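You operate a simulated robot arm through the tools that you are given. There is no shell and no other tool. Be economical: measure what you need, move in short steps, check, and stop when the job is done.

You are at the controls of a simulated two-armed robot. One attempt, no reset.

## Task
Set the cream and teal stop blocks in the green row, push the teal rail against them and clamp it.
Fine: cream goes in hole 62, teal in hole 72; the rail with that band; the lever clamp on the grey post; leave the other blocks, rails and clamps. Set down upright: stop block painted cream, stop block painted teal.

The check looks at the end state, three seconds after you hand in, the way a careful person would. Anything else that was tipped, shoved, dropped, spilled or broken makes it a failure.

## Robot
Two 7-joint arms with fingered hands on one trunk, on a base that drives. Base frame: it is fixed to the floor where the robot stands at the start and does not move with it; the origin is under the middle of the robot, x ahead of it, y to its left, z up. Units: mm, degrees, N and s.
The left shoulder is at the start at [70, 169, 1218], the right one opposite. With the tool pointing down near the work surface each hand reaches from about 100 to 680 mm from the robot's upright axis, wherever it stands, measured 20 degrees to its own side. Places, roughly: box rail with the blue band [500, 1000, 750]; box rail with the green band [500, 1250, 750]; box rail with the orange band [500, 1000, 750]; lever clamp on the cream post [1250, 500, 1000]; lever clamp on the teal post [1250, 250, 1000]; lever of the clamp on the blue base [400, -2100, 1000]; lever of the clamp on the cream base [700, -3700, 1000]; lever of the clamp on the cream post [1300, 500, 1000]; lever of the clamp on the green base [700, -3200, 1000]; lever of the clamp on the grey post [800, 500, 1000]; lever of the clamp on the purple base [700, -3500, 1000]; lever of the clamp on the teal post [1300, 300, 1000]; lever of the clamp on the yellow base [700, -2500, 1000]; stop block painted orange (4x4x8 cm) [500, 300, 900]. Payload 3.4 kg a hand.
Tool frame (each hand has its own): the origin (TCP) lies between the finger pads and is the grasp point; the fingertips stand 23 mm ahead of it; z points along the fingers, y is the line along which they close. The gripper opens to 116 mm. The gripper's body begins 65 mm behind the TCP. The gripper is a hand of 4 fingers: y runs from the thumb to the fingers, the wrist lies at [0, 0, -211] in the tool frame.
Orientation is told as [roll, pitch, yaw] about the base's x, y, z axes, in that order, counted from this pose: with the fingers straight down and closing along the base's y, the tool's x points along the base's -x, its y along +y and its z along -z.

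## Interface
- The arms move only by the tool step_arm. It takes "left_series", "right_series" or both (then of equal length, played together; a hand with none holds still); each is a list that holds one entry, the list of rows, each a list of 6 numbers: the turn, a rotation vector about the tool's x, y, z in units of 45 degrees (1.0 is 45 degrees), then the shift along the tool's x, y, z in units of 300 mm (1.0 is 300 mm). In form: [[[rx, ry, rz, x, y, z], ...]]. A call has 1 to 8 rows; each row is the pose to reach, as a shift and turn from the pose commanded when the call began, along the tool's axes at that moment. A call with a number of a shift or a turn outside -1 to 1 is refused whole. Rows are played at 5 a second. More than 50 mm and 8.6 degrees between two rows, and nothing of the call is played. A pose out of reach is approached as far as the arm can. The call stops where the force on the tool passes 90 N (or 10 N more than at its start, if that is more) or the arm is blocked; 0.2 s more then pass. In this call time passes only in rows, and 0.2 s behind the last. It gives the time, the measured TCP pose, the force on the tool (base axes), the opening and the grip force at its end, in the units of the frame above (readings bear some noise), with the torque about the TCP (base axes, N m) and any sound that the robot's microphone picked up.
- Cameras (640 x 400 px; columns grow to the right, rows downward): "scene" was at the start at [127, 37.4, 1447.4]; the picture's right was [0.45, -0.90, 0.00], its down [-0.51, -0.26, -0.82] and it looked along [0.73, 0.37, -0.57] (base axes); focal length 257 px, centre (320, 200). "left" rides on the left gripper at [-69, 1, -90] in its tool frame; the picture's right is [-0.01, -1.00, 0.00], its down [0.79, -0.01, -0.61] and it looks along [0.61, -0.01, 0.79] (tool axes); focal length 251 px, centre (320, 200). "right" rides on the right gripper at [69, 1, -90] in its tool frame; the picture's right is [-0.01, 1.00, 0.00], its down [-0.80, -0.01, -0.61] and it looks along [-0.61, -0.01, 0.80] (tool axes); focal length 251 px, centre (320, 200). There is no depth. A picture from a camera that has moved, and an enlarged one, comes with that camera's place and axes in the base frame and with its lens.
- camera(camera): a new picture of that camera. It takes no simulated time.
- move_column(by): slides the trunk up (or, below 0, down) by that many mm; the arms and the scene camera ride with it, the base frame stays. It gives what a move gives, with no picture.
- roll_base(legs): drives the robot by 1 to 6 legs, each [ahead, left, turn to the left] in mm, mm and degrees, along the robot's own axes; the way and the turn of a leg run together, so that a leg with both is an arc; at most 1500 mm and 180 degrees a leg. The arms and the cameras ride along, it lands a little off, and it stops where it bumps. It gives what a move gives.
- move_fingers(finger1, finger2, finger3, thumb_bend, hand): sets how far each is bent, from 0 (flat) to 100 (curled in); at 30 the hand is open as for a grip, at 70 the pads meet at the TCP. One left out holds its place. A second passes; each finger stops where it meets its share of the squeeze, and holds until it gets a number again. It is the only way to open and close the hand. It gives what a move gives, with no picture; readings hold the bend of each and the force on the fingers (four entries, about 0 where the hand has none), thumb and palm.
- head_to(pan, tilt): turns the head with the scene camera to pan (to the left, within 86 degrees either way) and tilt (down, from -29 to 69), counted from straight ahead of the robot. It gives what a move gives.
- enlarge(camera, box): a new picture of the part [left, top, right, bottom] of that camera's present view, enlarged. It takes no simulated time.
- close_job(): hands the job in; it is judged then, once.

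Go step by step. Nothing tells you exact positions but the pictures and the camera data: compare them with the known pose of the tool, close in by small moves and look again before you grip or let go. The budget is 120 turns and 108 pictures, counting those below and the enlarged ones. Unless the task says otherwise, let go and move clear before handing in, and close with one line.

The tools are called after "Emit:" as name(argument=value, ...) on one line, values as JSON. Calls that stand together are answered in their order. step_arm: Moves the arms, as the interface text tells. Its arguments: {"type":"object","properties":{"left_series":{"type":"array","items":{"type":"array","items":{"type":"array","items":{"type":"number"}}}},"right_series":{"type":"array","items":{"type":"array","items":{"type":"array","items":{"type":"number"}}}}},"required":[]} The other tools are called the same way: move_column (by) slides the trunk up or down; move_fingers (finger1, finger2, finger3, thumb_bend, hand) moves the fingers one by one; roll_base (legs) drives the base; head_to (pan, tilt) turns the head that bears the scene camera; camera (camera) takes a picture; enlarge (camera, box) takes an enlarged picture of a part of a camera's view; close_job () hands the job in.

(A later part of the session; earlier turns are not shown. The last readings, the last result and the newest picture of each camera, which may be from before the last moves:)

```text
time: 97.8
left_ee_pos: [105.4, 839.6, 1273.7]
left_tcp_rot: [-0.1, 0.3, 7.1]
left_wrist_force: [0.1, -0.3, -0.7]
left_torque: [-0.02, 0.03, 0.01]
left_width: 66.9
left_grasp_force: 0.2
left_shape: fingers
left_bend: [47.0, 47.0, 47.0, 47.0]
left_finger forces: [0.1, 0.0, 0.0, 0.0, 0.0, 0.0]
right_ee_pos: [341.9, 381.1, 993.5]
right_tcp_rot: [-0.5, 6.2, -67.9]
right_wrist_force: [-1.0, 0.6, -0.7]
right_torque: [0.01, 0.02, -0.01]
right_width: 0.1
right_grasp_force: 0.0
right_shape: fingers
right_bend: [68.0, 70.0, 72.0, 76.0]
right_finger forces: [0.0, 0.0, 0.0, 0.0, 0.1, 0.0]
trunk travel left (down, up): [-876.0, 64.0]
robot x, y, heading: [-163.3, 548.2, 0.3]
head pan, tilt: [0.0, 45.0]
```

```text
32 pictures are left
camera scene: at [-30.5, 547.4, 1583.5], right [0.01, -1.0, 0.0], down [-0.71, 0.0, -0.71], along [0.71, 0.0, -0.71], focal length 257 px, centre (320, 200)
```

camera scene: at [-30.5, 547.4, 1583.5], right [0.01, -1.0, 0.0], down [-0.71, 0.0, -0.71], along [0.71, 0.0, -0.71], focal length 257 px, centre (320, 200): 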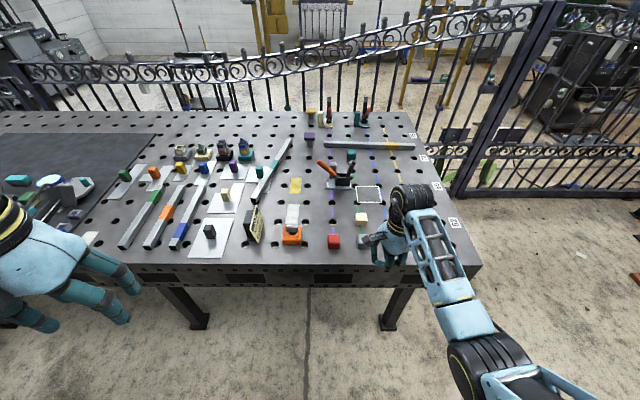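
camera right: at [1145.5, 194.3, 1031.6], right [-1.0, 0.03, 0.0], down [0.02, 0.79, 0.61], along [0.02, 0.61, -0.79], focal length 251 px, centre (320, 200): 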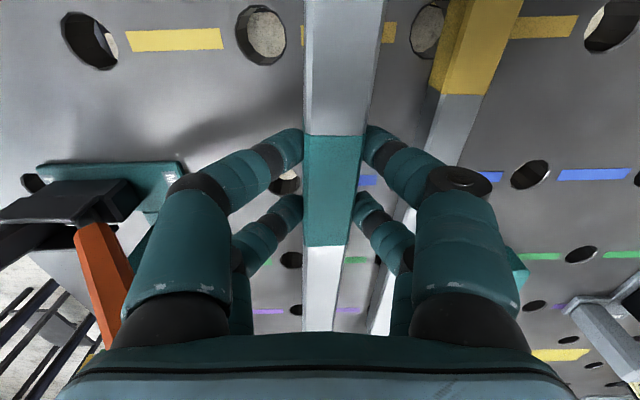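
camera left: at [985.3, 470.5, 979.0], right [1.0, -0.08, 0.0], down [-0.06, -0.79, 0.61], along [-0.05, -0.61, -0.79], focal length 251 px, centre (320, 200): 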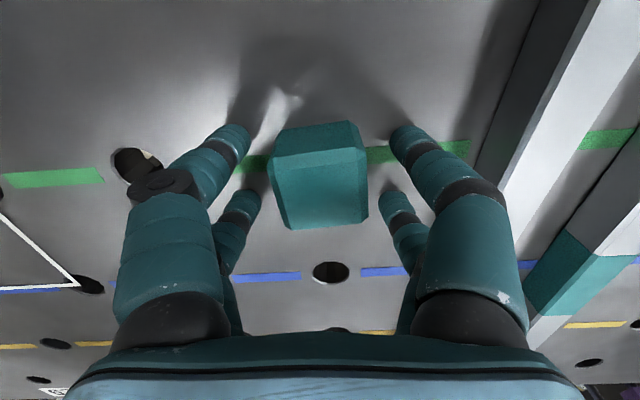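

Now facing the table from the front; all items still stand. First I'll unwind the right wrist back to its natural yaw, in small rows.

Emit:
step_arm(right_series=[[[0, 0, -0.1, 0.02, -0.05, -0.05], [0, 0, -0.25, 0.04, -0.09, -0.1], [0, 0, -0.4, 0.05, -0.13, -0.15], [0, 0, -0.55, 0.06, -0.16, -0.2], [0, 0, -0.7, 0.075, -0.185, -0.2], [0, 0, -0.85, 0.075, -0.185, -0.2]]])

```text
time: 99.2
left_ee_pos: [106.1, 838.9, 1274.1]
left_tcp_rot: [-0.2, 0.3, 7.2]
left_wrist_force: [0.4, -0.3, 0.0]
left_torque: [-0.01, 0.02, 0.0]
left_width: 66.7
left_grasp_force: 0.1
left_shape: fingers
left_bend: [47.0, 47.0, 47.0, 47.0]
left_finger forces: [0.0, 0.0, 0.1, 0.0, 0.0, 0.1]
right_ee_pos: [287.6, 374.2, 1057.6]
right_tcp_rot: [3.5, 5.2, -29.2]
right_wrist_force: [0.0, -0.1, 0.0]
right_torque: [0.04, 0.01, 0.01]
right_width: 0.0
right_grasp_force: 0.1
right_shape: fingers
right_bend: [68.0, 70.0, 72.0, 76.0]
right_finger forces: [0.0, 0.1, 0.0, 0.0, 0.0, 0.0]
trunk travel left (down, up): [-876.0, 64.0]
robot x, y, heading: [-159.9, 547.4, 0.2]
head pan, tilt: [0.0, 45.0]
```

Emit:
step_arm(right_series=[[[0.02, -0.03, -0.17, 0, 0, 0], [0.04, -0.06, -0.33, 0, 0, 0], [0.06, -0.09, -0.49, 0, 0, 0], [0.078, -0.116, -0.65, 0, 0, 0]]])

Emit:
move_fingers(hand="right", finger1=47, finger2=47, finger3=47, thumb_bend=47)

Emit:
enlarge(camera="scene", box=[180, 100, 420, 260])

```text
time: 100.2
left_ee_pos: [105.3, 838.7, 1275.3]
left_tcp_rot: [-0.1, 0.3, 7.1]
left_wrist_force: [-0.4, 0.4, 0.1]
left_torque: [0.0, -0.04, 0.01]
left_width: 66.8
left_grasp_force: 0.1
left_shape: fingers
left_bend: [47.0, 47.0, 47.0, 47.0]
left_finger forces: [0.0, 0.0, 0.0, 0.0, 0.0, 0.0]
right_ee_pos: [286.5, 375.1, 1057.7]
right_tcp_rot: [0.9, -1.4, -0.3]
right_wrist_force: [-1.0, -0.1, 0.4]
right_torque: [0.01, -0.02, -0.01]
right_width: 0.0
right_grasp_force: 0.1
right_shape: fingers
right_bend: [68.0, 70.0, 72.0, 76.0]
right_finger forces: [0.1, 0.0, 0.0, 0.0, 0.0, 0.0]
trunk travel left (down, up): [-876.0, 64.0]
robot x, y, heading: [-159.8, 549.9, 0.3]
head pan, tilt: [0.0, 45.0]
```

```text
time: 101.2
left_ee_pos: [105.1, 838.7, 1274.2]
left_tcp_rot: [-0.1, 0.3, 7.2]
left_wrist_force: [-0.1, 0.3, 0.1]
left_torque: [0.01, 0.03, 0.03]
left_width: 66.4
left_grasp_force: 0.0
left_shape: fingers
left_bend: [47.0, 47.0, 47.0, 47.0]
left_finger forces: [0.0, 0.1, 0.1, 0.0, 0.0, 0.0]
right_ee_pos: [285.4, 375.8, 1058.0]
right_tcp_rot: [0.9, -1.2, -0.4]
right_wrist_force: [-0.3, 0.0, -0.4]
right_torque: [-0.05, -0.01, 0.01]
right_width: 66.7
right_grasp_force: 0.1
right_shape: fingers
right_bend: [47.0, 47.0, 47.0, 47.0]
right_finger forces: [0.0, 0.1, 0.1, 0.0, 0.1, 0.0]
trunk travel left (down, up): [-876.0, 64.0]
robot x, y, heading: [-158.9, 549.4, 0.3]
head pan, tilt: [0.0, 45.0]
```

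```text
2.50 times, centred on (300, 180) of scene
camera zoom: at [-30.5, 547.1, 1583.5], right [0.0, -1.0, 0.0], down [-0.71, 0.0, -0.71], along [0.71, 0.0, -0.71], focal length 642 px, centre (370, 250)
```

zoom: 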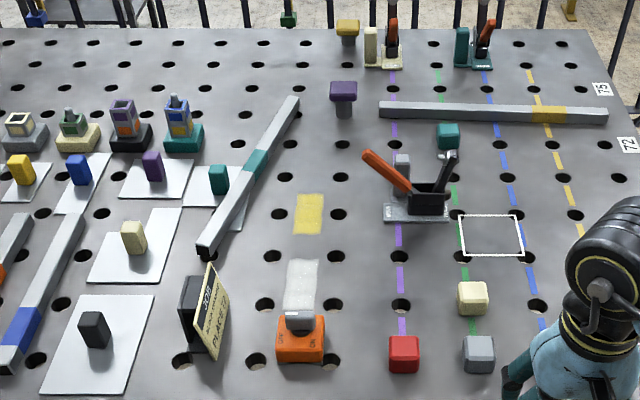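

I'll drive so the rail lies squarely in front of the right hand: base to about (330, 902), then check.

Emit:
roll_base(legs=[[0, 353, 0], [489, 0, 0]])

Emit:
camera(camera="right")

```text
time: 106.0
left_ee_pos: [587.5, 1202.9, 1274.6]
left_tcp_rot: [-0.2, 0.3, 7.2]
left_wrist_force: [0.1, -0.1, -0.4]
left_torque: [0.04, 0.02, 0.01]
left_width: 66.6
left_grasp_force: 0.1
left_shape: fingers
left_bend: [47.0, 47.0, 47.0, 47.0]
left_finger forces: [0.1, 0.0, 0.0, 0.1, 0.1, 0.0]
right_ee_pos: [768.3, 738.7, 1057.7]
right_tcp_rot: [0.9, -1.4, -0.4]
right_wrist_force: [0.4, 0.4, 0.0]
right_torque: [0.0, 0.04, 0.0]
right_width: 66.3
right_grasp_force: 0.1
right_shape: fingers
right_bend: [47.0, 47.0, 47.0, 47.0]
right_finger forces: [0.0, 0.0, 0.0, 0.0, 0.1, 0.0]
trunk travel left (down, up): [-876.0, 64.0]
robot x, y, heading: [329.2, 911.2, 0.2]
head pan, tilt: [0.0, 45.0]
```

```text
30 pictures are left
camera right: at [696.0, 739.2, 1145.3], right [0.02, 1.0, 0.02], down [0.78, -0.02, 0.63], along [0.63, 0.0, -0.78], focal length 251 px, centre (320, 200)
```

right: 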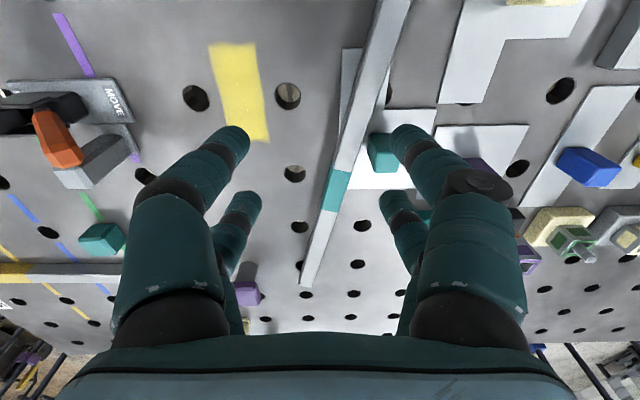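

Rail seen clearly: centre about (888, 756), yaw −13°. I'll grip about 20 mm beyond the centre to keep clear of the small teal block, with fingers only slightly open.

Emit:
move_fingers(hand="right", finger1=52, finger2=52, finger3=52, thumb_bend=52)

Emit:
step_arm(right_series=[[[0, 0, 0, -0.12, 0.01, 0.05], [0.005, 0.01, 0.08, -0.24, 0.02, 0.12], [0.01, 0.02, 0.16, -0.34, 0.03, 0.22], [0.015, 0.03, 0.24, -0.42, 0.04, 0.32], [0.02, 0.031, 0.28, -0.463, 0.04, 0.41]]])

Emit:
camera(camera="right")

```text
time: 107.0
left_ee_pos: [589.2, 1202.7, 1274.7]
left_tcp_rot: [0.0, 0.3, 7.1]
left_wrist_force: [0.6, 1.4, 0.2]
left_torque: [-0.01, 0.0, 0.0]
left_width: 66.6
left_grasp_force: 0.1
left_shape: fingers
left_bend: [47.0, 47.0, 47.0, 47.0]
left_finger forces: [0.1, 0.0, 0.1, 0.0, 0.0, 0.0]
right_ee_pos: [769.0, 738.7, 1057.3]
right_tcp_rot: [0.9, -1.3, -0.5]
right_wrist_force: [-0.3, 0.2, -0.6]
right_torque: [0.01, 0.0, -0.02]
right_width: 52.8
right_grasp_force: 0.1
right_shape: fingers
right_bend: [52.0, 52.0, 52.0, 52.0]
right_finger forces: [0.1, 0.1, 0.1, 0.0, 0.0, 0.0]
trunk travel left (down, up): [-876.0, 64.0]
robot x, y, heading: [322.9, 912.3, 0.2]
head pan, tilt: [0.0, 45.0]
```

```text
time: 108.2
left_ee_pos: [590.3, 1203.2, 1274.4]
left_tcp_rot: [0.0, 0.2, 7.2]
left_wrist_force: [-0.5, 0.0, 0.0]
left_torque: [-0.02, -0.04, 0.01]
left_width: 66.8
left_grasp_force: 0.0
left_shape: fingers
left_bend: [47.0, 47.0, 47.0, 47.0]
left_finger forces: [0.0, 0.0, 0.0, 0.0, 0.1, 0.0]
right_ee_pos: [912.4, 753.5, 937.5]
right_tcp_rot: [0.0, 0.2, -12.9]
right_wrist_force: [0.1, 0.2, 0.3]
right_torque: [0.02, 0.01, -0.01]
right_width: 52.9
right_grasp_force: 0.1
right_shape: fingers
right_bend: [52.0, 52.0, 52.0, 52.0]
right_finger forces: [0.0, 0.0, 0.2, 0.0, 0.0, 0.0]
trunk travel left (down, up): [-876.0, 64.0]
robot x, y, heading: [320.1, 912.9, 0.3]
head pan, tilt: [0.0, 45.0]
```

```text
29 pictures are left
camera right: at [845.1, 769.9, 1027.6], right [0.23, 0.97, 0.0], down [0.77, -0.19, 0.6], along [0.59, -0.14, -0.8], focal length 251 px, centre (320, 200)
```

right: 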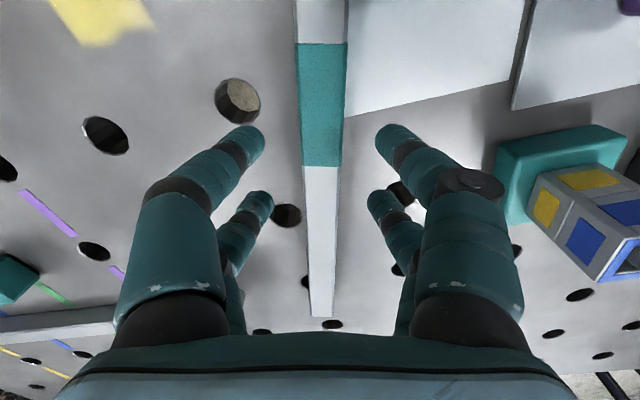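

Emit:
step_arm(right_series=[[[0, 0, 0, 0.04, 0, 0.05], [0, 0, 0, 0.04, 0, 0.1], [0, 0, 0, 0.04, 0, 0.148]]])

Emit:
move_fingers(hand="right", finger1=80, finger2=80, finger3=80, thumb_bend=80)

Emit:
move_column(by=30)

Emit:
camera(camera="right")

```text
time: 109.0
left_ee_pos: [588.8, 1203.7, 1274.7]
left_tcp_rot: [-0.1, 0.3, 7.1]
left_wrist_force: [-0.2, 0.5, -0.3]
left_torque: [0.01, -0.01, 0.0]
left_width: 66.5
left_grasp_force: 0.1
left_shape: fingers
left_bend: [47.0, 47.0, 47.0, 47.0]
left_finger forces: [0.1, 0.0, 0.0, 0.0, 0.0, 0.1]
right_ee_pos: [898.6, 754.6, 893.1]
right_tcp_rot: [0.1, 0.2, -13.1]
right_wrist_force: [0.2, -0.1, -0.4]
right_torque: [-0.03, 0.0, 0.01]
right_width: 53.0
right_grasp_force: 0.1
right_shape: fingers
right_bend: [52.0, 52.0, 52.0, 52.0]
right_finger forces: [0.1, 0.0, 0.0, 0.1, 0.0, 0.0]
trunk travel left (down, up): [-876.0, 64.0]
robot x, y, heading: [322.2, 909.0, 0.4]
head pan, tilt: [0.0, 45.0]
```

```text
time: 110.0
left_ee_pos: [588.6, 1201.7, 1275.7]
left_tcp_rot: [0.0, 0.3, 7.1]
left_wrist_force: [-0.1, 0.1, -0.3]
left_torque: [0.01, 0.0, -0.02]
left_width: 66.8
left_grasp_force: 0.0
left_shape: fingers
left_bend: [47.0, 47.0, 47.0, 47.0]
left_finger forces: [0.1, 0.1, 0.0, 0.0, 0.0, 0.0]
right_ee_pos: [899.1, 754.4, 892.9]
right_tcp_rot: [0.2, 0.2, -13.1]
right_wrist_force: [-0.2, -2.7, 0.0]
right_torque: [-0.05, -0.1, -0.02]
right_width: 20.5
right_grasp_force: 21.3
right_shape: fingers
right_bend: [59.0, 60.0, 70.0, 70.0]
right_finger forces: [10.3, 10.0, 8.7, 0.0, 13.5, 0.0]
trunk travel left (down, up): [-876.0, 64.0]
robot x, y, heading: [326.7, 912.5, 0.3]
head pan, tilt: [0.0, 45.0]
```

```text
time: 110.8
left_ee_pos: [589.1, 1201.6, 1303.9]
left_tcp_rot: [0.0, 0.3, 7.1]
left_wrist_force: [0.3, -0.2, 0.1]
left_torque: [0.01, -0.05, 0.0]
left_width: 66.6
left_grasp_force: 0.0
left_shape: fingers
left_bend: [47.0, 47.0, 47.0, 47.0]
left_finger forces: [0.1, 0.0, 0.0, 0.1, 0.0, 0.0]
right_ee_pos: [899.1, 754.6, 921.8]
right_tcp_rot: [0.0, 0.3, -13.0]
right_wrist_force: [-0.4, -0.2, -6.3]
right_torque: [-0.05, -0.05, -0.01]
right_width: 20.6
right_grasp_force: 20.2
right_shape: fingers
right_bend: [58.0, 59.0, 70.0, 71.0]
right_finger forces: [10.6, 10.2, 7.5, 0.1, 12.7, 0.0]
trunk travel left (down, up): [-906.0, 34.0]
robot x, y, heading: [323.5, 914.6, 0.2]
head pan, tilt: [0.0, 45.0]
```

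```text
28 pictures are left
camera right: at [832.1, 771.0, 1012.5], right [0.23, 0.97, 0.0], down [0.78, -0.19, 0.6], along [0.59, -0.14, -0.8], focal length 251 px, centre (320, 200)
```

right: 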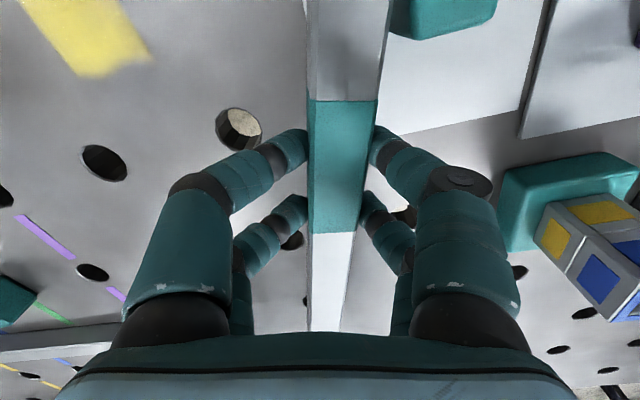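

Lifted level. Raise it by arm well above the clamps and square it to x.

Emit:
step_arm(right_series=[[[0, 0, 0, 0, 0, -0.14], [0, 0, 0, 0, 0, -0.28], [0, 0, 0, 0, 0, -0.42], [0, 0, -0.09, 0.05, 0, -0.42], [0, 0, -0.19, 0.1, 0, -0.42], [0, 0, -0.289, 0.15, 0, -0.42]]])

```text
time: 112.2
left_ee_pos: [590.6, 1201.3, 1304.2]
left_tcp_rot: [-0.1, 0.3, 7.1]
left_wrist_force: [-0.5, -0.5, -0.5]
left_torque: [-0.01, 0.0, 0.02]
left_width: 66.7
left_grasp_force: 0.0
left_shape: fingers
left_bend: [47.0, 47.0, 47.0, 47.0]
left_finger forces: [0.0, 0.1, 0.1, 0.0, 0.0, 0.0]
right_ee_pos: [854.1, 764.6, 1047.9]
right_tcp_rot: [0.2, 0.2, 0.0]
right_wrist_force: [-0.1, 0.6, -6.3]
right_torque: [-0.04, -0.07, -0.02]
right_width: 20.5
right_grasp_force: 20.5
right_shape: fingers
right_bend: [58.0, 59.0, 71.0, 71.0]
right_finger forces: [10.8, 9.8, 7.8, 0.1, 12.4, 0.0]
trunk travel left (down, up): [-906.0, 34.0]
robot x, y, heading: [321.8, 914.1, 0.4]
head pan, tilt: [0.0, 45.0]
```

Emit:
roll_base(legs=[[0, -450, 0], [-58, 0, 0]])

Emit:
camera(camera="right")

Emit:
camera(camera="scene")

```text
time: 115.4
left_ee_pos: [544.3, 761.5, 1303.7]
left_tcp_rot: [0.0, 0.8, 7.5]
left_wrist_force: [0.6, -0.4, -0.9]
left_torque: [-0.03, 0.02, -0.02]
left_width: 66.9
left_grasp_force: 0.0
left_shape: fingers
left_bend: [47.0, 47.0, 47.0, 47.0]
left_finger forces: [0.1, 0.0, 0.0, 0.0, 0.0, 0.0]
right_ee_pos: [809.6, 326.7, 1043.1]
right_tcp_rot: [0.1, 0.6, 0.4]
right_wrist_force: [0.5, 0.4, -6.3]
right_torque: [-0.03, -0.04, -0.01]
right_width: 20.3
right_grasp_force: 20.2
right_shape: fingers
right_bend: [58.0, 59.0, 71.0, 71.0]
right_finger forces: [10.6, 10.1, 7.6, 0.1, 12.4, 0.0]
trunk travel left (down, up): [-906.0, 34.0]
robot x, y, heading: [268.3, 466.1, 0.7]
head pan, tilt: [0.0, 45.0]
```

```text
27 pictures are left
camera right: at [742.2, 327.0, 1133.8], right [0.0, 1.0, 0.0], down [0.8, 0.0, 0.6], along [0.6, 0.0, -0.8], focal length 251 px, centre (320, 200)
```

right: 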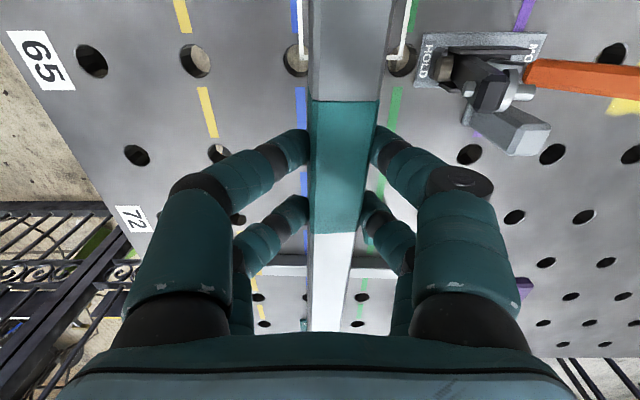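

```text
26 pictures are left
camera scene: at [413.3, 469.4, 1612.1], right [0.01, -1.0, 0.0], down [-0.71, -0.01, -0.7], along [0.7, 0.01, -0.71], focal length 257 px, centre (320, 200)
```

scene: 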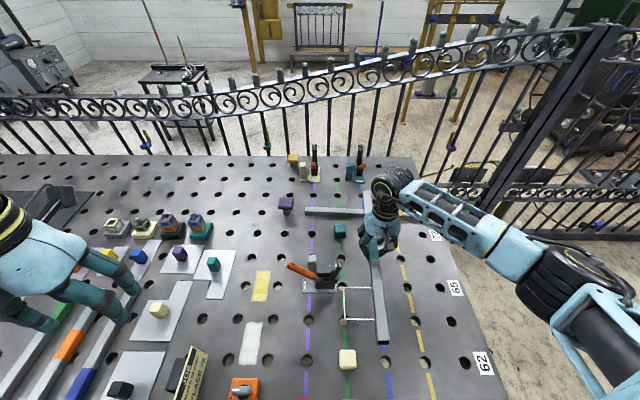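

The rail is aligned with x, about 60 mm short of the stops. I'll centre it at x of about 778 and lower it to the table with the trunk.

Emit:
step_arm(right_series=[[[0, 0, 0.01, 0.04, 0, 0], [0, 0, 0.01, 0.077, 0, 0]]])

Emit:
move_column(by=-140)

Emit:
camera(camera="right")

```text
time: 116.0
left_ee_pos: [538.1, 760.0, 1303.0]
left_tcp_rot: [0.0, 0.5, 7.5]
left_wrist_force: [0.2, -0.7, -0.3]
left_torque: [0.06, 0.03, 0.03]
left_width: 66.6
left_grasp_force: 0.1
left_shape: fingers
left_bend: [47.0, 47.0, 47.0, 47.0]
left_finger forces: [0.0, 0.0, 0.1, 0.1, 0.0, 0.0]
right_ee_pos: [782.0, 326.2, 1046.8]
right_tcp_rot: [0.2, 0.3, -0.1]
right_wrist_force: [1.6, -0.9, -5.8]
right_torque: [-0.09, -0.04, -0.06]
right_width: 20.4
right_grasp_force: 20.6
right_shape: fingers
right_bend: [58.0, 59.0, 71.0, 71.0]
right_finger forces: [10.8, 9.9, 7.9, 0.0, 12.1, 0.1]
trunk travel left (down, up): [-906.0, 34.0]
robot x, y, heading: [267.4, 470.8, 0.7]
head pan, tilt: [0.0, 45.0]
```

```text
time: 117.7
left_ee_pos: [533.5, 760.7, 1164.2]
left_tcp_rot: [-0.1, 0.3, 7.5]
left_wrist_force: [-0.7, -0.7, -0.3]
left_torque: [0.0, 0.01, 0.04]
left_width: 66.9
left_grasp_force: 0.1
left_shape: fingers
left_bend: [47.0, 47.0, 47.0, 47.0]
left_finger forces: [0.1, 0.1, 0.0, 0.0, 0.0, 0.1]
right_ee_pos: [778.1, 324.3, 907.9]
right_tcp_rot: [0.2, 0.2, -0.1]
right_wrist_force: [-0.2, 0.1, -6.5]
right_torque: [0.01, -0.05, -0.01]
right_width: 20.7
right_grasp_force: 20.5
right_shape: fingers
right_bend: [58.0, 59.0, 71.0, 71.0]
right_finger forces: [10.7, 10.0, 7.6, 0.0, 12.5, 0.1]
trunk travel left (down, up): [-766.0, 174.0]
robot x, y, heading: [269.4, 471.6, 0.7]
head pan, tilt: [0.0, 45.0]
```

```text
25 pictures are left
camera right: at [710.0, 326.1, 998.0], right [0.01, 1.0, 0.0], down [0.8, -0.01, 0.6], along [0.6, 0.0, -0.8], focal length 251 px, centre (320, 200)
```

right: 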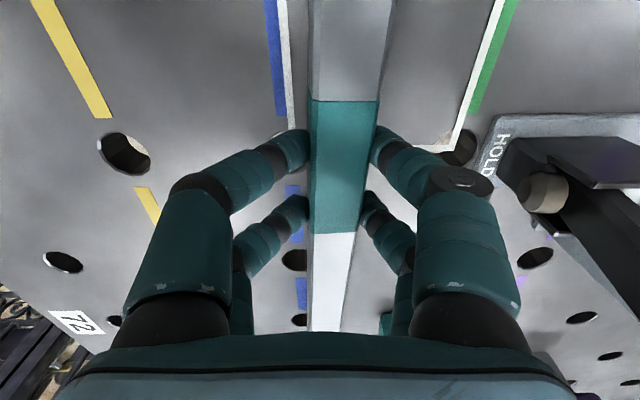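

Emit:
step_arm(right_series=[[[0, 0, 0, -0.027, 0, 0.02], [0, 0, 0, -0.027, 0, 0.035], [0, 0, 0, -0.027, 0, 0.048]]])

Emit:
enlarge(camera="scene", box=[260, 140, 500, 400])

```text
time: 118.5
left_ee_pos: [533.6, 761.3, 1165.1]
left_tcp_rot: [0.0, 0.3, 7.6]
left_wrist_force: [-0.1, 0.1, -0.4]
left_torque: [0.0, 0.0, 0.01]
left_width: 66.8
left_grasp_force: 0.1
left_shape: fingers
left_bend: [47.0, 47.0, 47.0, 47.0]
left_finger forces: [0.0, 0.0, 0.0, 0.0, 0.1, 0.0]
right_ee_pos: [788.3, 324.9, 894.4]
right_tcp_rot: [0.1, 0.2, 0.0]
right_wrist_force: [0.0, 0.8, -6.5]
right_torque: [-0.06, -0.04, 0.01]
right_width: 20.4
right_grasp_force: 20.4
right_shape: fingers
right_bend: [58.0, 59.0, 71.0, 71.0]
right_finger forces: [10.7, 10.0, 7.7, 0.1, 12.4, 0.1]
trunk travel left (down, up): [-766.0, 174.0]
robot x, y, heading: [268.8, 470.6, 0.7]
head pan, tilt: [0.0, 45.0]
```

```text
1.54 times, centred on (380, 270) of scene
camera zoom: at [400.3, 467.9, 1473.4], right [0.01, -1.0, 0.0], down [-0.71, -0.01, -0.71], along [0.71, 0.01, -0.71], focal length 395 px, centre (228, 92)
```

zoom: 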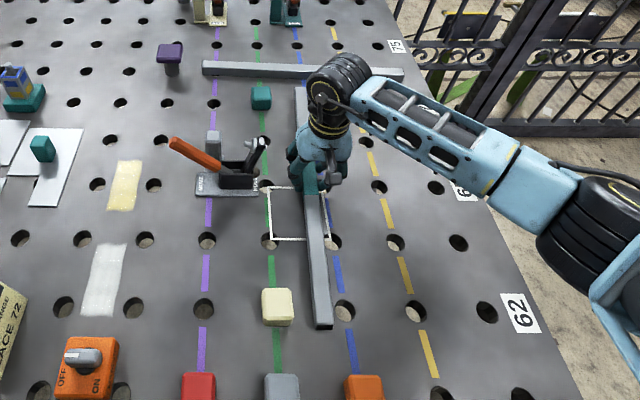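

Rail near end at x of about 559, so it is centred at about 781. Lower the last 2–3 mm and release, then push from the −y side.

Emit:
step_arm(right_series=[[[0, 0, 0, 0, 0, 0.008]]])

Emit:
move_fingers(hand="right", finger1=50, finger2=50, finger3=50, thumb_bend=50)

Emit:
step_arm(right_series=[[[0, 0, 0, 0, 0, -0.1], [0, 0, 0, 0, 0, -0.2], [0, 0, 0, 0, -0.1, -0.25], [0, 0, 0, 0, -0.22, -0.25]]])

Emit:
camera(camera="scene")

```text
time: 118.9
left_ee_pos: [535.2, 760.2, 1165.1]
left_tcp_rot: [0.0, 0.3, 7.4]
left_wrist_force: [1.0, 0.3, -0.5]
left_torque: [0.0, -0.01, 0.0]
left_width: 66.8
left_grasp_force: 0.1
left_shape: fingers
left_bend: [47.0, 47.0, 47.0, 47.0]
left_finger forces: [0.0, 0.0, 0.0, 0.0, 0.0, 0.0]
right_ee_pos: [787.6, 325.1, 890.7]
right_tcp_rot: [0.2, 0.2, 0.0]
right_wrist_force: [0.0, 0.6, -6.1]
right_torque: [-0.03, -0.08, 0.03]
right_width: 20.4
right_grasp_force: 20.4
right_shape: fingers
right_bend: [58.0, 59.0, 71.0, 71.0]
right_finger forces: [10.7, 10.0, 7.8, 0.0, 12.4, 0.1]
trunk travel left (down, up): [-766.0, 174.0]
robot x, y, heading: [268.0, 468.1, 0.6]
head pan, tilt: [0.0, 45.0]
```

```text
time: 119.9
left_ee_pos: [534.2, 760.8, 1163.9]
left_tcp_rot: [-0.1, 0.3, 7.5]
left_wrist_force: [0.1, -0.1, 0.4]
left_torque: [-0.01, 0.0, 0.01]
left_width: 66.7
left_grasp_force: 0.1
left_shape: fingers
left_bend: [47.0, 47.0, 47.0, 47.0]
left_finger forces: [0.0, 0.1, 0.1, 0.0, 0.0, 0.1]
right_ee_pos: [787.3, 324.8, 892.1]
right_tcp_rot: [0.2, 0.2, -0.1]
right_wrist_force: [-0.4, -0.6, -0.3]
right_torque: [0.0, -0.01, -0.02]
right_width: 57.7
right_grasp_force: 0.1
right_shape: fingers
right_bend: [50.0, 50.0, 50.0, 50.0]
right_finger forces: [0.0, 0.0, 0.1, 0.1, 0.0, 0.1]
trunk travel left (down, up): [-766.0, 174.0]
robot x, y, heading: [272.8, 467.2, 0.6]
head pan, tilt: [0.0, 45.0]
```

```text
time: 120.9
left_ee_pos: [534.2, 759.4, 1164.9]
left_tcp_rot: [0.0, 0.4, 7.5]
left_wrist_force: [0.5, 0.8, -0.2]
left_torque: [0.0, 0.03, 0.01]
left_width: 66.9
left_grasp_force: 0.0
left_shape: fingers
left_bend: [47.0, 47.0, 47.0, 47.0]
left_finger forces: [0.1, 0.0, 0.0, 0.0, 0.1, 0.0]
right_ee_pos: [787.5, 259.5, 966.7]
right_tcp_rot: [0.3, 0.3, -0.1]
right_wrist_force: [-0.5, -0.7, 0.2]
right_torque: [0.0, -0.01, 0.01]
right_width: 57.8
right_grasp_force: 0.1
right_shape: fingers
right_bend: [50.0, 50.0, 50.0, 50.0]
right_finger forces: [0.0, 0.0, 0.0, 0.0, 0.0, 0.0]
trunk travel left (down, up): [-766.0, 174.0]
robot x, y, heading: [270.3, 468.8, 0.7]
head pan, tilt: [0.0, 45.0]
```

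```text
23 pictures are left
camera scene: at [398.9, 466.6, 1473.5], right [0.01, -1.0, 0.0], down [-0.71, -0.01, -0.71], along [0.71, 0.01, -0.71], focal length 257 px, centre (320, 200)
```

scene: 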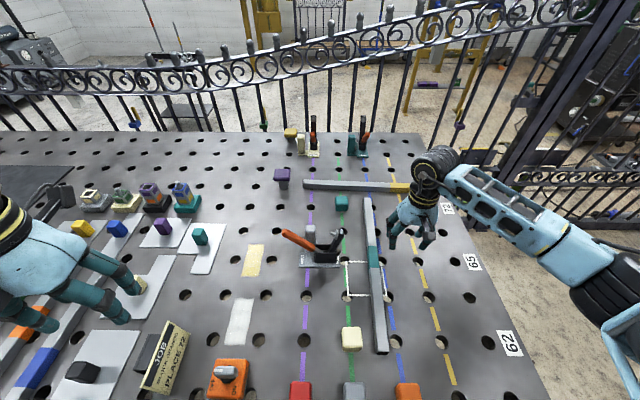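

Rail is down and parallel. I'll close the right hand to a fist, lower it on the rail's −y side and push +y at the middle.

Emit:
move_fingers(hand="right", finger1=68, finger2=68, finger3=68, thumb_bend=68)

Emit:
step_arm(right_series=[[[0, 0, 0, 0.02, 0, 0.1], [0, 0, 0, 0.02, 0, 0.18], [0, 0, 0, 0.02, 0, 0.235], [0, 0, 0, 0.02, 0.07, 0.235], [0, 0, 0, 0.02, 0.12, 0.235], [0, 0, 0, 0.02, 0.15, 0.235], [0, 0, 0, 0.02, 0.175, 0.235], [0, 0, 0, 0.02, 0.2, 0.235]]])

Emit:
enlarge(camera="scene", box=[270, 170, 470, 380])

```text
time: 121.9
left_ee_pos: [533.4, 761.2, 1164.6]
left_tcp_rot: [-0.2, 0.3, 7.5]
left_wrist_force: [0.4, 0.4, -0.8]
left_torque: [-0.03, 0.03, 0.0]
left_width: 66.4
left_grasp_force: 0.1
left_shape: fingers
left_bend: [47.0, 47.0, 47.0, 47.0]
left_finger forces: [0.0, 0.0, 0.0, 0.0, 0.0, 0.0]
right_ee_pos: [786.8, 260.6, 966.5]
right_tcp_rot: [0.2, 0.2, 0.0]
right_wrist_force: [0.5, -0.4, 0.4]
right_torque: [0.0, -0.02, 0.0]
right_width: 7.0
right_grasp_force: 0.1
right_shape: fingers
right_bend: [68.0, 68.0, 68.0, 68.0]
right_finger forces: [0.0, 0.0, 0.1, 0.0, 0.0, 0.0]
trunk travel left (down, up): [-766.0, 174.0]
robot x, y, heading: [265.1, 470.1, 0.6]
head pan, tilt: [0.0, 45.0]
```

```text
time: 123.7
left_ee_pos: [532.8, 760.9, 1165.5]
left_tcp_rot: [-0.1, 0.3, 7.5]
left_wrist_force: [0.1, 0.5, 0.3]
left_torque: [0.01, 0.0, -0.05]
left_width: 66.6
left_grasp_force: 0.1
left_shape: fingers
left_bend: [47.0, 47.0, 47.0, 47.0]
left_finger forces: [0.1, 0.0, 0.0, 0.0, 0.1, 0.0]
right_ee_pos: [782.2, 318.5, 897.9]
right_tcp_rot: [0.2, 0.1, -0.1]
right_wrist_force: [0.8, -3.4, 1.2]
right_torque: [0.0, -0.01, -0.01]
right_width: 3.9
right_grasp_force: 1.4
right_shape: fingers
right_bend: [70.0, 70.0, 68.0, 68.0]
right_finger forces: [1.6, 1.4, 0.0, 0.0, 0.0, 0.0]
trunk travel left (down, up): [-766.0, 174.0]
robot x, y, heading: [267.7, 469.3, 0.8]
head pan, tilt: [0.0, 45.0]
```

```text
1.90 times, centred on (370, 275) of scene
camera zoom: at [399.1, 468.0, 1473.5], right [0.01, -1.0, 0.0], down [-0.71, -0.01, -0.71], along [0.71, 0.01, -0.71], focal length 489 px, centre (225, 57)
```

zoom: 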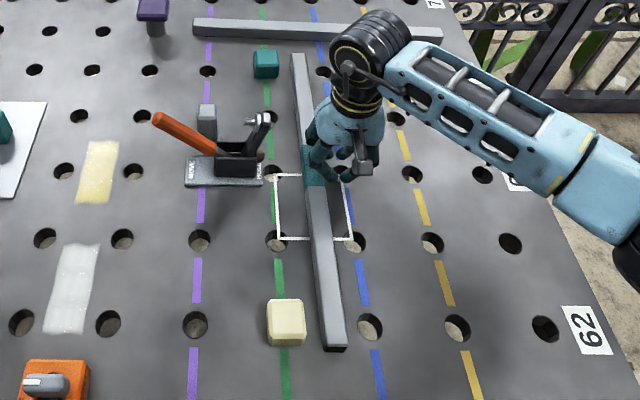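

Pushing with only friction force. Continue in small rows.

Emit:
step_arm(right_series=[[[0, 0, 0, 0, 0.014, 0], [0, 0, 0, 0, 0.028, 0], [0, 0, 0, 0, 0.042, 0], [0, 0, 0, 0, 0.055, 0], [0, 0, 0, 0, 0.066, 0]]])

Emit:
enlarge(camera="scene", box=[300, 170, 440, 380])

```text
time: 124.9
left_ee_pos: [534.8, 760.3, 1163.9]
left_tcp_rot: [-0.1, 0.3, 7.5]
left_wrist_force: [0.1, -0.1, -0.6]
left_torque: [-0.03, 0.01, 0.02]
left_width: 66.8
left_grasp_force: 0.2
left_shape: fingers
left_bend: [47.0, 47.0, 47.0, 47.0]
left_finger forces: [0.0, 0.0, 0.0, 0.1, 0.0, 0.1]
right_ee_pos: [780.9, 338.7, 896.4]
right_tcp_rot: [0.2, 0.2, -0.1]
right_wrist_force: [-0.6, -3.3, 2.1]
right_torque: [0.02, 0.0, 0.03]
right_width: 3.4
right_grasp_force: 2.0
right_shape: fingers
right_bend: [70.0, 70.0, 68.0, 68.0]
right_finger forces: [1.8, 1.7, 0.1, 0.0, 0.1, 0.0]
trunk travel left (down, up): [-766.0, 174.0]
robot x, y, heading: [267.2, 471.7, 0.5]
head pan, tilt: [0.0, 45.0]
```

```text
1.90 times, centred on (370, 275) of scene
camera zoom: at [398.9, 468.0, 1473.5], right [0.01, -1.0, 0.0], down [-0.71, -0.01, -0.71], along [0.71, 0.01, -0.71], focal length 489 px, centre (225, 57)
```

zoom: 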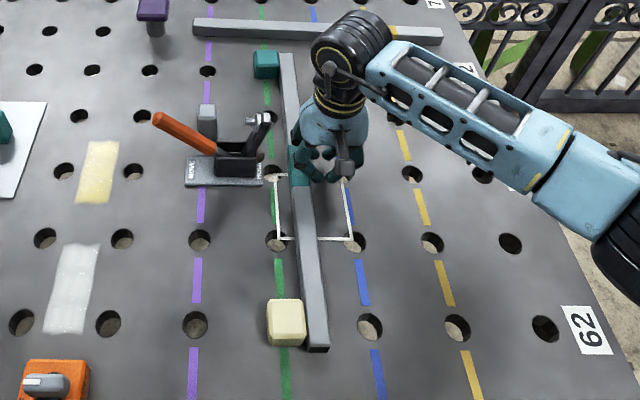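

Nearly touching. Continue with 2 mm rows until the force rises.

Emit:
step_arm(right_series=[[[0, 0, 0, 0, 0.007, 0], [0, 0, 0, 0, 0.014, 0], [0, 0, 0, 0, 0.02, 0]]])

```text
time: 125.7
left_ee_pos: [533.6, 760.3, 1165.1]
left_tcp_rot: [0.0, 0.3, 7.5]
left_wrist_force: [0.7, -0.3, 0.5]
left_torque: [0.03, 0.02, 0.0]
left_width: 66.7
left_grasp_force: 0.0
left_shape: fingers
left_bend: [47.0, 47.0, 47.0, 47.0]
left_finger forces: [0.0, 0.0, 0.0, 0.1, 0.0, 0.0]
right_ee_pos: [780.4, 343.9, 897.2]
right_tcp_rot: [0.1, 0.0, -0.1]
right_wrist_force: [1.1, -5.1, 4.0]
right_torque: [0.0, 0.03, -0.01]
right_width: 2.3
right_grasp_force: 3.2
right_shape: fingers
right_bend: [71.0, 71.0, 68.0, 68.0]
right_finger forces: [3.5, 3.3, 0.0, 0.1, 0.1, 0.1]
trunk travel left (down, up): [-766.0, 174.0]
robot x, y, heading: [268.3, 468.3, 0.5]
head pan, tilt: [0.0, 45.0]
```

Emit:
step_arm(right_series=[[[0, 0, 0, 0, 0.007, 0], [0, 0, 0, 0, 0.014, 0], [0, 0, 0, 0, 0.021, 0]]])

Emit:
enlarge(camera="scene", box=[320, 185, 400, 365])

```text
time: 126.5
left_ee_pos: [533.8, 758.8, 1165.4]
left_tcp_rot: [-0.1, 0.4, 7.5]
left_wrist_force: [0.4, -0.8, -0.2]
left_torque: [0.02, 0.01, 0.01]
left_width: 66.6
left_grasp_force: 0.0
left_shape: fingers
left_bend: [47.0, 47.0, 47.0, 47.0]
left_finger forces: [0.0, 0.0, 0.0, 0.0, 0.1, 0.0]
right_ee_pos: [780.6, 348.5, 897.4]
right_tcp_rot: [0.2, 0.2, 0.0]
right_wrist_force: [0.7, -11.1, 4.8]
right_torque: [-0.04, 0.05, 0.03]
right_width: 0.0
right_grasp_force: 5.5
right_shape: fingers
right_bend: [71.0, 71.0, 68.0, 68.0]
right_finger forces: [5.9, 5.6, 0.0, 0.0, 0.0, 0.0]
trunk travel left (down, up): [-766.0, 174.0]
robot x, y, heading: [267.2, 469.8, 0.4]
head pan, tilt: [0.0, 45.0]
```

```text
2.22 times, centred on (360, 275) of scene
camera zoom: at [398.6, 465.6, 1473.6], right [0.01, -1.0, 0.0], down [-0.71, -0.01, -0.71], along [0.71, 0.01, -0.71], focal length 571 px, centre (231, 33)
```

zoom: 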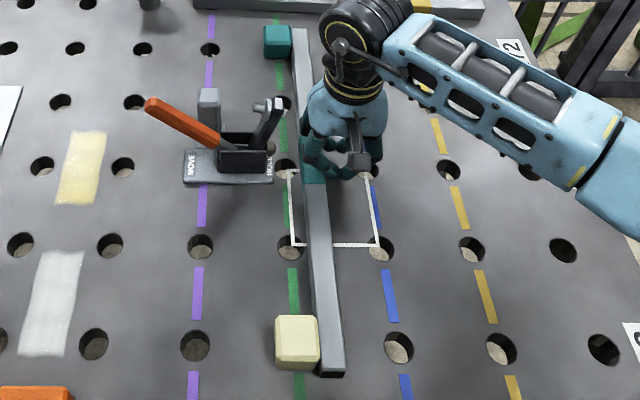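

The push force has risen to 11 N with the rail against both stops. I'll back the right hand off and get the left hand ready on the +y side of the clamp lever.

Emit:
step_arm(right_series=[[[0, 0, 0, 0, -0.08, 0], [0, 0, 0, 0, -0.16, -0.05], [0, 0, 0, 0, -0.28, -0.18], [0, 0, 0, 0.1, -0.38, -0.28], [0, 0, 0, 0.2, -0.44, -0.35]]])

Emit:
move_fingers(hand="left", finger1=68, finger2=68, finger3=68, thumb_bend=68)

Emit:
step_arm(left_series=[[[0, 0, 0.04, -0.15, 0, 0], [0, 0, 0.08, -0.3, -0.02, 0], [0, 0, 0.12, -0.45, -0.06, 0], [0, 0, 0.16, -0.6, -0.1, 0], [0, 0, 0.167, -0.73, -0.16, 0]]])

Emit:
enlarge(camera="scene", box=[230, 170, 410, 370])

```text
refused: row 3 steps farther than a row can; nothing moved
```

```text
time: 127.5
left_ee_pos: [533.1, 759.3, 1164.7]
left_tcp_rot: [0.1, 0.3, 7.5]
left_wrist_force: [-0.4, -0.5, -0.6]
left_torque: [0.0, 0.01, 0.03]
left_width: 7.2
left_grasp_force: 0.0
left_shape: fingers
left_bend: [68.0, 68.0, 68.0, 68.0]
left_finger forces: [0.0, 0.1, 0.0, 0.0, 0.0, 0.0]
right_ee_pos: [779.9, 349.8, 897.0]
right_tcp_rot: [0.3, 0.1, 0.0]
right_wrist_force: [0.3, -11.5, 4.6]
right_torque: [-0.06, 0.0, 0.03]
right_width: 0.3
right_grasp_force: 6.3
right_shape: fingers
right_bend: [71.0, 71.0, 68.0, 68.0]
right_finger forces: [6.3, 5.9, 0.0, 0.0, 0.0, 0.0]
trunk travel left (down, up): [-766.0, 174.0]
robot x, y, heading: [271.8, 469.5, 0.6]
head pan, tilt: [0.0, 45.0]
```

```text
time: 128.7
left_ee_pos: [756.8, 739.5, 1165.7]
left_tcp_rot: [0.2, 0.3, 0.0]
left_wrist_force: [1.2, 0.3, 0.1]
left_torque: [-0.01, -0.03, -0.01]
left_width: 6.8
left_grasp_force: 0.1
left_shape: fingers
left_bend: [68.0, 68.0, 68.0, 68.0]
left_finger forces: [0.0, 0.0, 0.1, 0.1, 0.0, 0.0]
right_ee_pos: [779.9, 349.1, 897.4]
right_tcp_rot: [0.3, 0.1, -0.1]
right_wrist_force: [-1.7, -7.1, 8.0]
right_torque: [0.04, 0.03, 0.06]
right_width: 0.3
right_grasp_force: 5.9
right_shape: fingers
right_bend: [72.0, 72.0, 68.0, 68.0]
right_finger forces: [6.4, 5.6, 0.0, 0.1, 0.1, 0.0]
trunk travel left (down, up): [-766.0, 174.0]
robot x, y, heading: [271.1, 466.0, 0.8]
head pan, tilt: [0.0, 45.0]
```

```text
2.00 times, centred on (320, 270) of scene
camera zoom: at [399.0, 465.2, 1473.6], right [0.01, -1.0, 0.0], down [-0.71, -0.01, -0.71], along [0.71, 0.01, -0.71], focal length 514 px, centre (320, 60)
```

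zoom: 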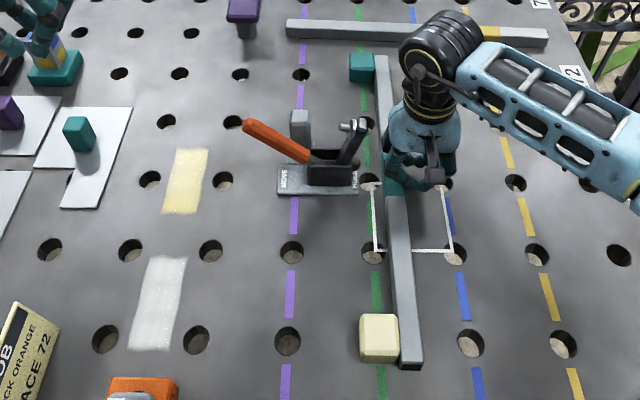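

Emit:
step_arm(right_series=[[[0, 0, 0, 0, -0.08, 0], [0, 0, 0, 0, -0.18, -0.05], [0, 0, 0, 0, -0.28, -0.12], [0, 0, 0, 0.05, -0.36, -0.22], [0, 0, 0, 0.12, -0.4, -0.33]]], left_series=[[[0, 0, 0, -0.02, -0.05, 0.1], [0, 0, 0, -0.04, -0.12, 0.2], [0, 0, 0, -0.055, -0.18, 0.3], [0, 0, 0, -0.055, -0.24, 0.42], [0, 0, 0, -0.055, -0.3, 0.55]]])

Emit:
enlarge(camera="scene", box=[230, 170, 410, 370])

```text
time: 129.9
left_ee_pos: [769.8, 650.3, 998.4]
left_tcp_rot: [0.0, 0.1, 0.1]
left_wrist_force: [0.0, 0.6, 0.2]
left_torque: [0.02, -0.02, 0.01]
left_width: 6.9
left_grasp_force: 0.1
left_shape: fingers
left_bend: [68.0, 68.0, 68.0, 68.0]
left_finger forces: [0.0, 0.0, 0.1, 0.0, 0.1, 0.1]
right_ee_pos: [744.3, 231.2, 994.7]
right_tcp_rot: [0.2, 0.3, -0.1]
right_wrist_force: [-0.7, 0.0, 0.1]
right_torque: [0.04, 0.01, 0.0]
right_width: 6.3
right_grasp_force: 0.1
right_shape: fingers
right_bend: [68.0, 68.0, 68.0, 68.0]
right_finger forces: [0.0, 0.0, 0.0, 0.0, 0.0, 0.0]
trunk travel left (down, up): [-766.0, 174.0]
robot x, y, heading: [266.3, 466.5, 0.7]
head pan, tilt: [0.0, 45.0]
```

```text
2.00 times, centred on (320, 270) of scene
camera zoom: at [398.5, 467.2, 1473.6], right [0.01, -1.0, 0.0], down [-0.71, -0.01, -0.71], along [0.71, 0.01, -0.71], focal length 514 px, centre (320, 60)
```

zoom: 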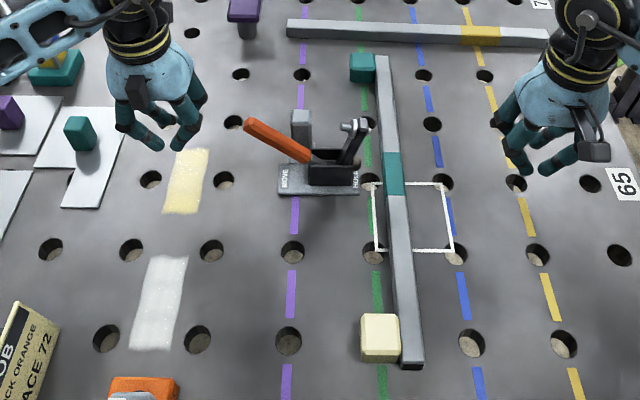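

The rail is against both stops with its band opposite the clamp. Bring the left fist next to the lever tip and check from its own camera.

Emit:
step_arm(left_series=[[[0, 0, 0, 0.043, -0.1, 0.045], [0, 0, 0, 0.043, -0.19, 0.045]]])

Emit:
camera(camera="left")

```text
time: 130.5
left_ee_pos: [756.9, 595.0, 986.6]
left_tcp_rot: [0.1, 0.2, 0.1]
left_wrist_force: [0.1, 1.9, 2.0]
left_torque: [0.01, -0.03, 0.02]
left_width: 4.5
left_grasp_force: 0.3
left_shape: fingers
left_bend: [68.0, 68.0, 68.0, 70.0]
left_finger forces: [0.1, 0.0, 0.0, 0.0, 2.4, 0.0]
right_ee_pos: [744.8, 230.6, 993.8]
right_tcp_rot: [0.1, 0.2, -0.1]
right_wrist_force: [-0.3, 0.1, 0.0]
right_torque: [-0.03, 0.0, -0.01]
right_width: 6.5
right_grasp_force: 0.1
right_shape: fingers
right_bend: [68.0, 68.0, 68.0, 68.0]
right_finger forces: [0.0, 0.0, 0.1, 0.0, 0.0, 0.1]
trunk travel left (down, up): [-766.0, 174.0]
robot x, y, heading: [270.9, 470.2, 0.8]
head pan, tilt: [0.0, 45.0]
```

```text
17 pictures are left
camera left: at [827.4, 595.8, 1075.3], right [0.01, -1.0, 0.0], down [-0.79, -0.01, 0.61], along [-0.61, -0.01, -0.79], focal length 251 px, centre (320, 200)
```

left: 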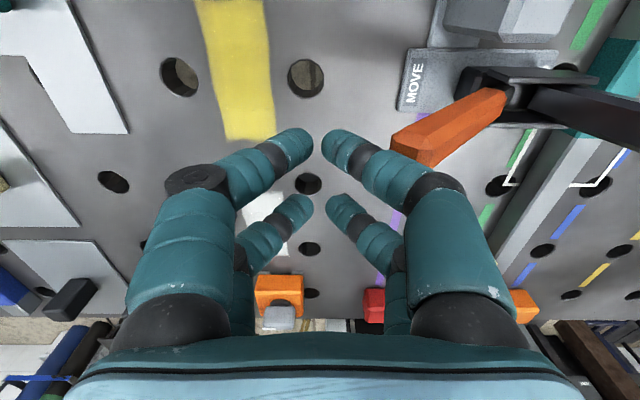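

The thumb is touching the lever's side. Push toward −y in small rows, watching force and whether the clamp base slides.

Emit:
step_arm(left_series=[[[0, 0, 0, 0, -0.04, -0.01], [0, 0, 0, 0, -0.08, -0.03], [0, 0, 0, 0, -0.12, -0.04], [0, 0, 0, 0, -0.16, -0.05]]])

Emit:
enlarge(camera="scene", box=[250, 180, 390, 300])

```text
time: 131.5
left_ee_pos: [757.0, 552.6, 1003.0]
left_tcp_rot: [-0.4, -0.1, 0.1]
left_wrist_force: [7.3, 25.4, 32.8]
left_torque: [-0.33, -0.64, 0.56]
left_width: 0.0
left_grasp_force: 21.4
left_shape: fingers
left_bend: [64.0, 68.0, 68.0, 81.0]
left_finger forces: [0.0, 0.0, 0.0, 0.0, 41.8, 0.0]
right_ee_pos: [743.4, 235.8, 996.7]
right_tcp_rot: [-0.2, 0.0, 0.0]
right_wrist_force: [0.1, -0.8, 0.2]
right_torque: [-0.01, 0.03, -0.01]
right_width: 6.4
right_grasp_force: 0.0
right_shape: fingers
right_bend: [68.0, 68.0, 68.0, 68.0]
right_finger forces: [0.0, 0.0, 0.1, 0.0, 0.0, 0.0]
trunk travel left (down, up): [-766.0, 174.0]
robot x, y, heading: [269.0, 470.9, 0.6]
head pan, tilt: [0.0, 45.0]
```

```text
3.33 times, centred on (320, 240) of scene
camera zoom: at [395.6, 475.4, 1474.3], right [0.01, -1.0, 0.0], down [-0.71, -0.01, -0.71], along [0.71, 0.01, -0.71], focal length 856 px, centre (320, 67)
```

zoom: 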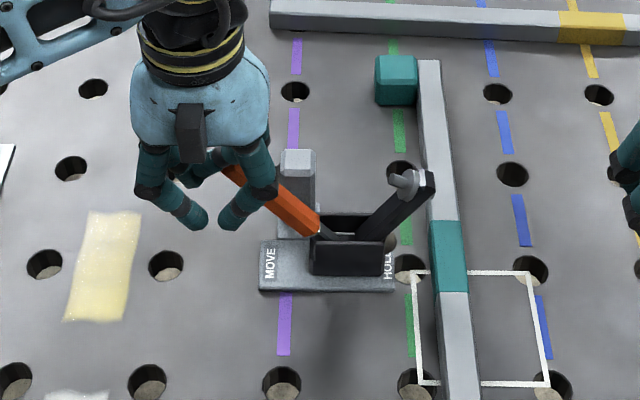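

The thumb is pressing on the lever's end instead of its underside, so it jams. I'll back off, open the hand over the lever and hook it from below with the fingers instead.

Emit:
step_arm(left_series=[[[0, 0, 0, 0, 0.05, -0.06], [0, 0, 0, 0, 0.05, -0.2], [0, 0, 0, 0, 0.05, -0.3]]])

Emit:
move_fingers(hand="left", finger1=36, finger2=36, finger3=36, thumb_bend=40)

Emit:
step_arm(left_series=[[[0, 0, 0, 0, -0.07, 0.1], [0, 0, 0, 0, -0.07, 0.25], [0, 0, 0, 0, -0.07, 0.38]]])

Emit:
camera(camera="left")

```text
time: 132.3
left_ee_pos: [760.9, 561.7, 1090.3]
left_tcp_rot: [-0.1, 0.3, -0.1]
left_wrist_force: [0.9, 0.7, 0.8]
left_torque: [0.01, 0.0, 0.0]
left_width: 6.7
left_grasp_force: 0.0
left_shape: fingers
left_bend: [68.0, 68.0, 68.0, 68.0]
left_finger forces: [0.1, 0.1, 0.1, 0.0, 0.0, 0.0]
right_ee_pos: [744.0, 232.3, 993.6]
right_tcp_rot: [0.3, 0.2, -0.1]
right_wrist_force: [0.6, -0.3, 0.3]
right_torque: [0.02, 0.0, 0.0]
right_width: 6.4
right_grasp_force: 0.2
right_shape: fingers
right_bend: [68.0, 68.0, 68.0, 68.0]
right_finger forces: [0.0, 0.0, 0.0, 0.1, 0.1, 0.0]
trunk travel left (down, up): [-766.0, 174.0]
robot x, y, heading: [268.4, 470.8, 0.6]
head pan, tilt: [0.0, 45.0]
```

```text
time: 133.3
left_ee_pos: [761.0, 561.6, 1089.9]
left_tcp_rot: [-0.1, 0.2, 0.1]
left_wrist_force: [-0.2, 0.4, 0.8]
left_torque: [0.02, -0.01, 0.0]
left_width: 93.2
left_grasp_force: 0.1
left_shape: fingers
left_bend: [36.0, 36.0, 36.0, 40.0]
left_finger forces: [0.0, 0.0, 0.1, 0.0, 0.0, 0.0]
right_ee_pos: [743.8, 232.2, 994.0]
right_tcp_rot: [0.1, 0.3, -0.1]
right_wrist_force: [0.0, -0.6, 0.1]
right_torque: [0.02, 0.02, 0.02]
right_width: 6.3
right_grasp_force: 0.0
right_shape: fingers
right_bend: [68.0, 68.0, 68.0, 68.0]
right_finger forces: [0.0, 0.0, 0.1, 0.0, 0.0, 0.1]
trunk travel left (down, up): [-766.0, 174.0]
robot x, y, heading: [269.9, 466.9, 0.0]
head pan, tilt: [0.0, 45.0]
```

```text
time: 134.1
left_ee_pos: [761.3, 541.5, 976.6]
left_tcp_rot: [-0.1, 0.5, 0.0]
left_wrist_force: [-0.2, 0.1, 0.7]
left_torque: [0.01, -0.02, -0.03]
left_width: 93.4
left_grasp_force: 0.1
left_shape: fingers
left_bend: [36.0, 36.0, 36.0, 40.0]
left_finger forces: [0.0, 0.1, 0.1, 0.1, 0.1, 0.0]
right_ee_pos: [745.7, 232.5, 993.8]
right_tcp_rot: [0.2, 0.2, -0.2]
right_wrist_force: [-0.6, -0.1, -0.8]
right_torque: [-0.01, 0.01, -0.03]
right_width: 6.3
right_grasp_force: 0.0
right_shape: fingers
right_bend: [68.0, 68.0, 68.0, 68.0]
right_finger forces: [0.0, 0.1, 0.0, 0.0, 0.0, 0.0]
trunk travel left (down, up): [-766.0, 174.0]
robot x, y, heading: [266.6, 467.4, 0.6]
head pan, tilt: [0.0, 45.0]
```

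```text
15 pictures are left
camera left: at [830.7, 542.2, 1065.7], right [0.01, -1.0, 0.0], down [-0.79, -0.01, 0.61], along [-0.61, -0.01, -0.79], focal length 251 px, centre (320, 200)
```

left: 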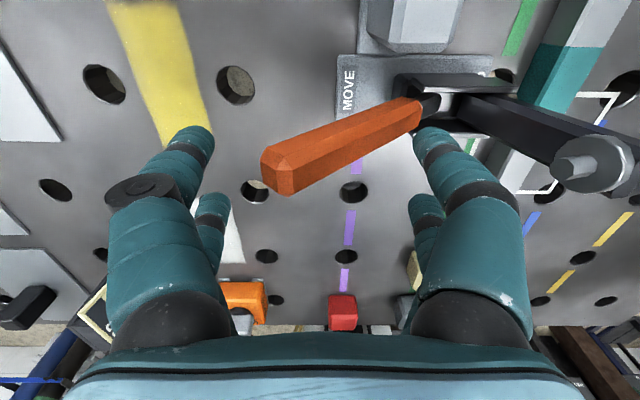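

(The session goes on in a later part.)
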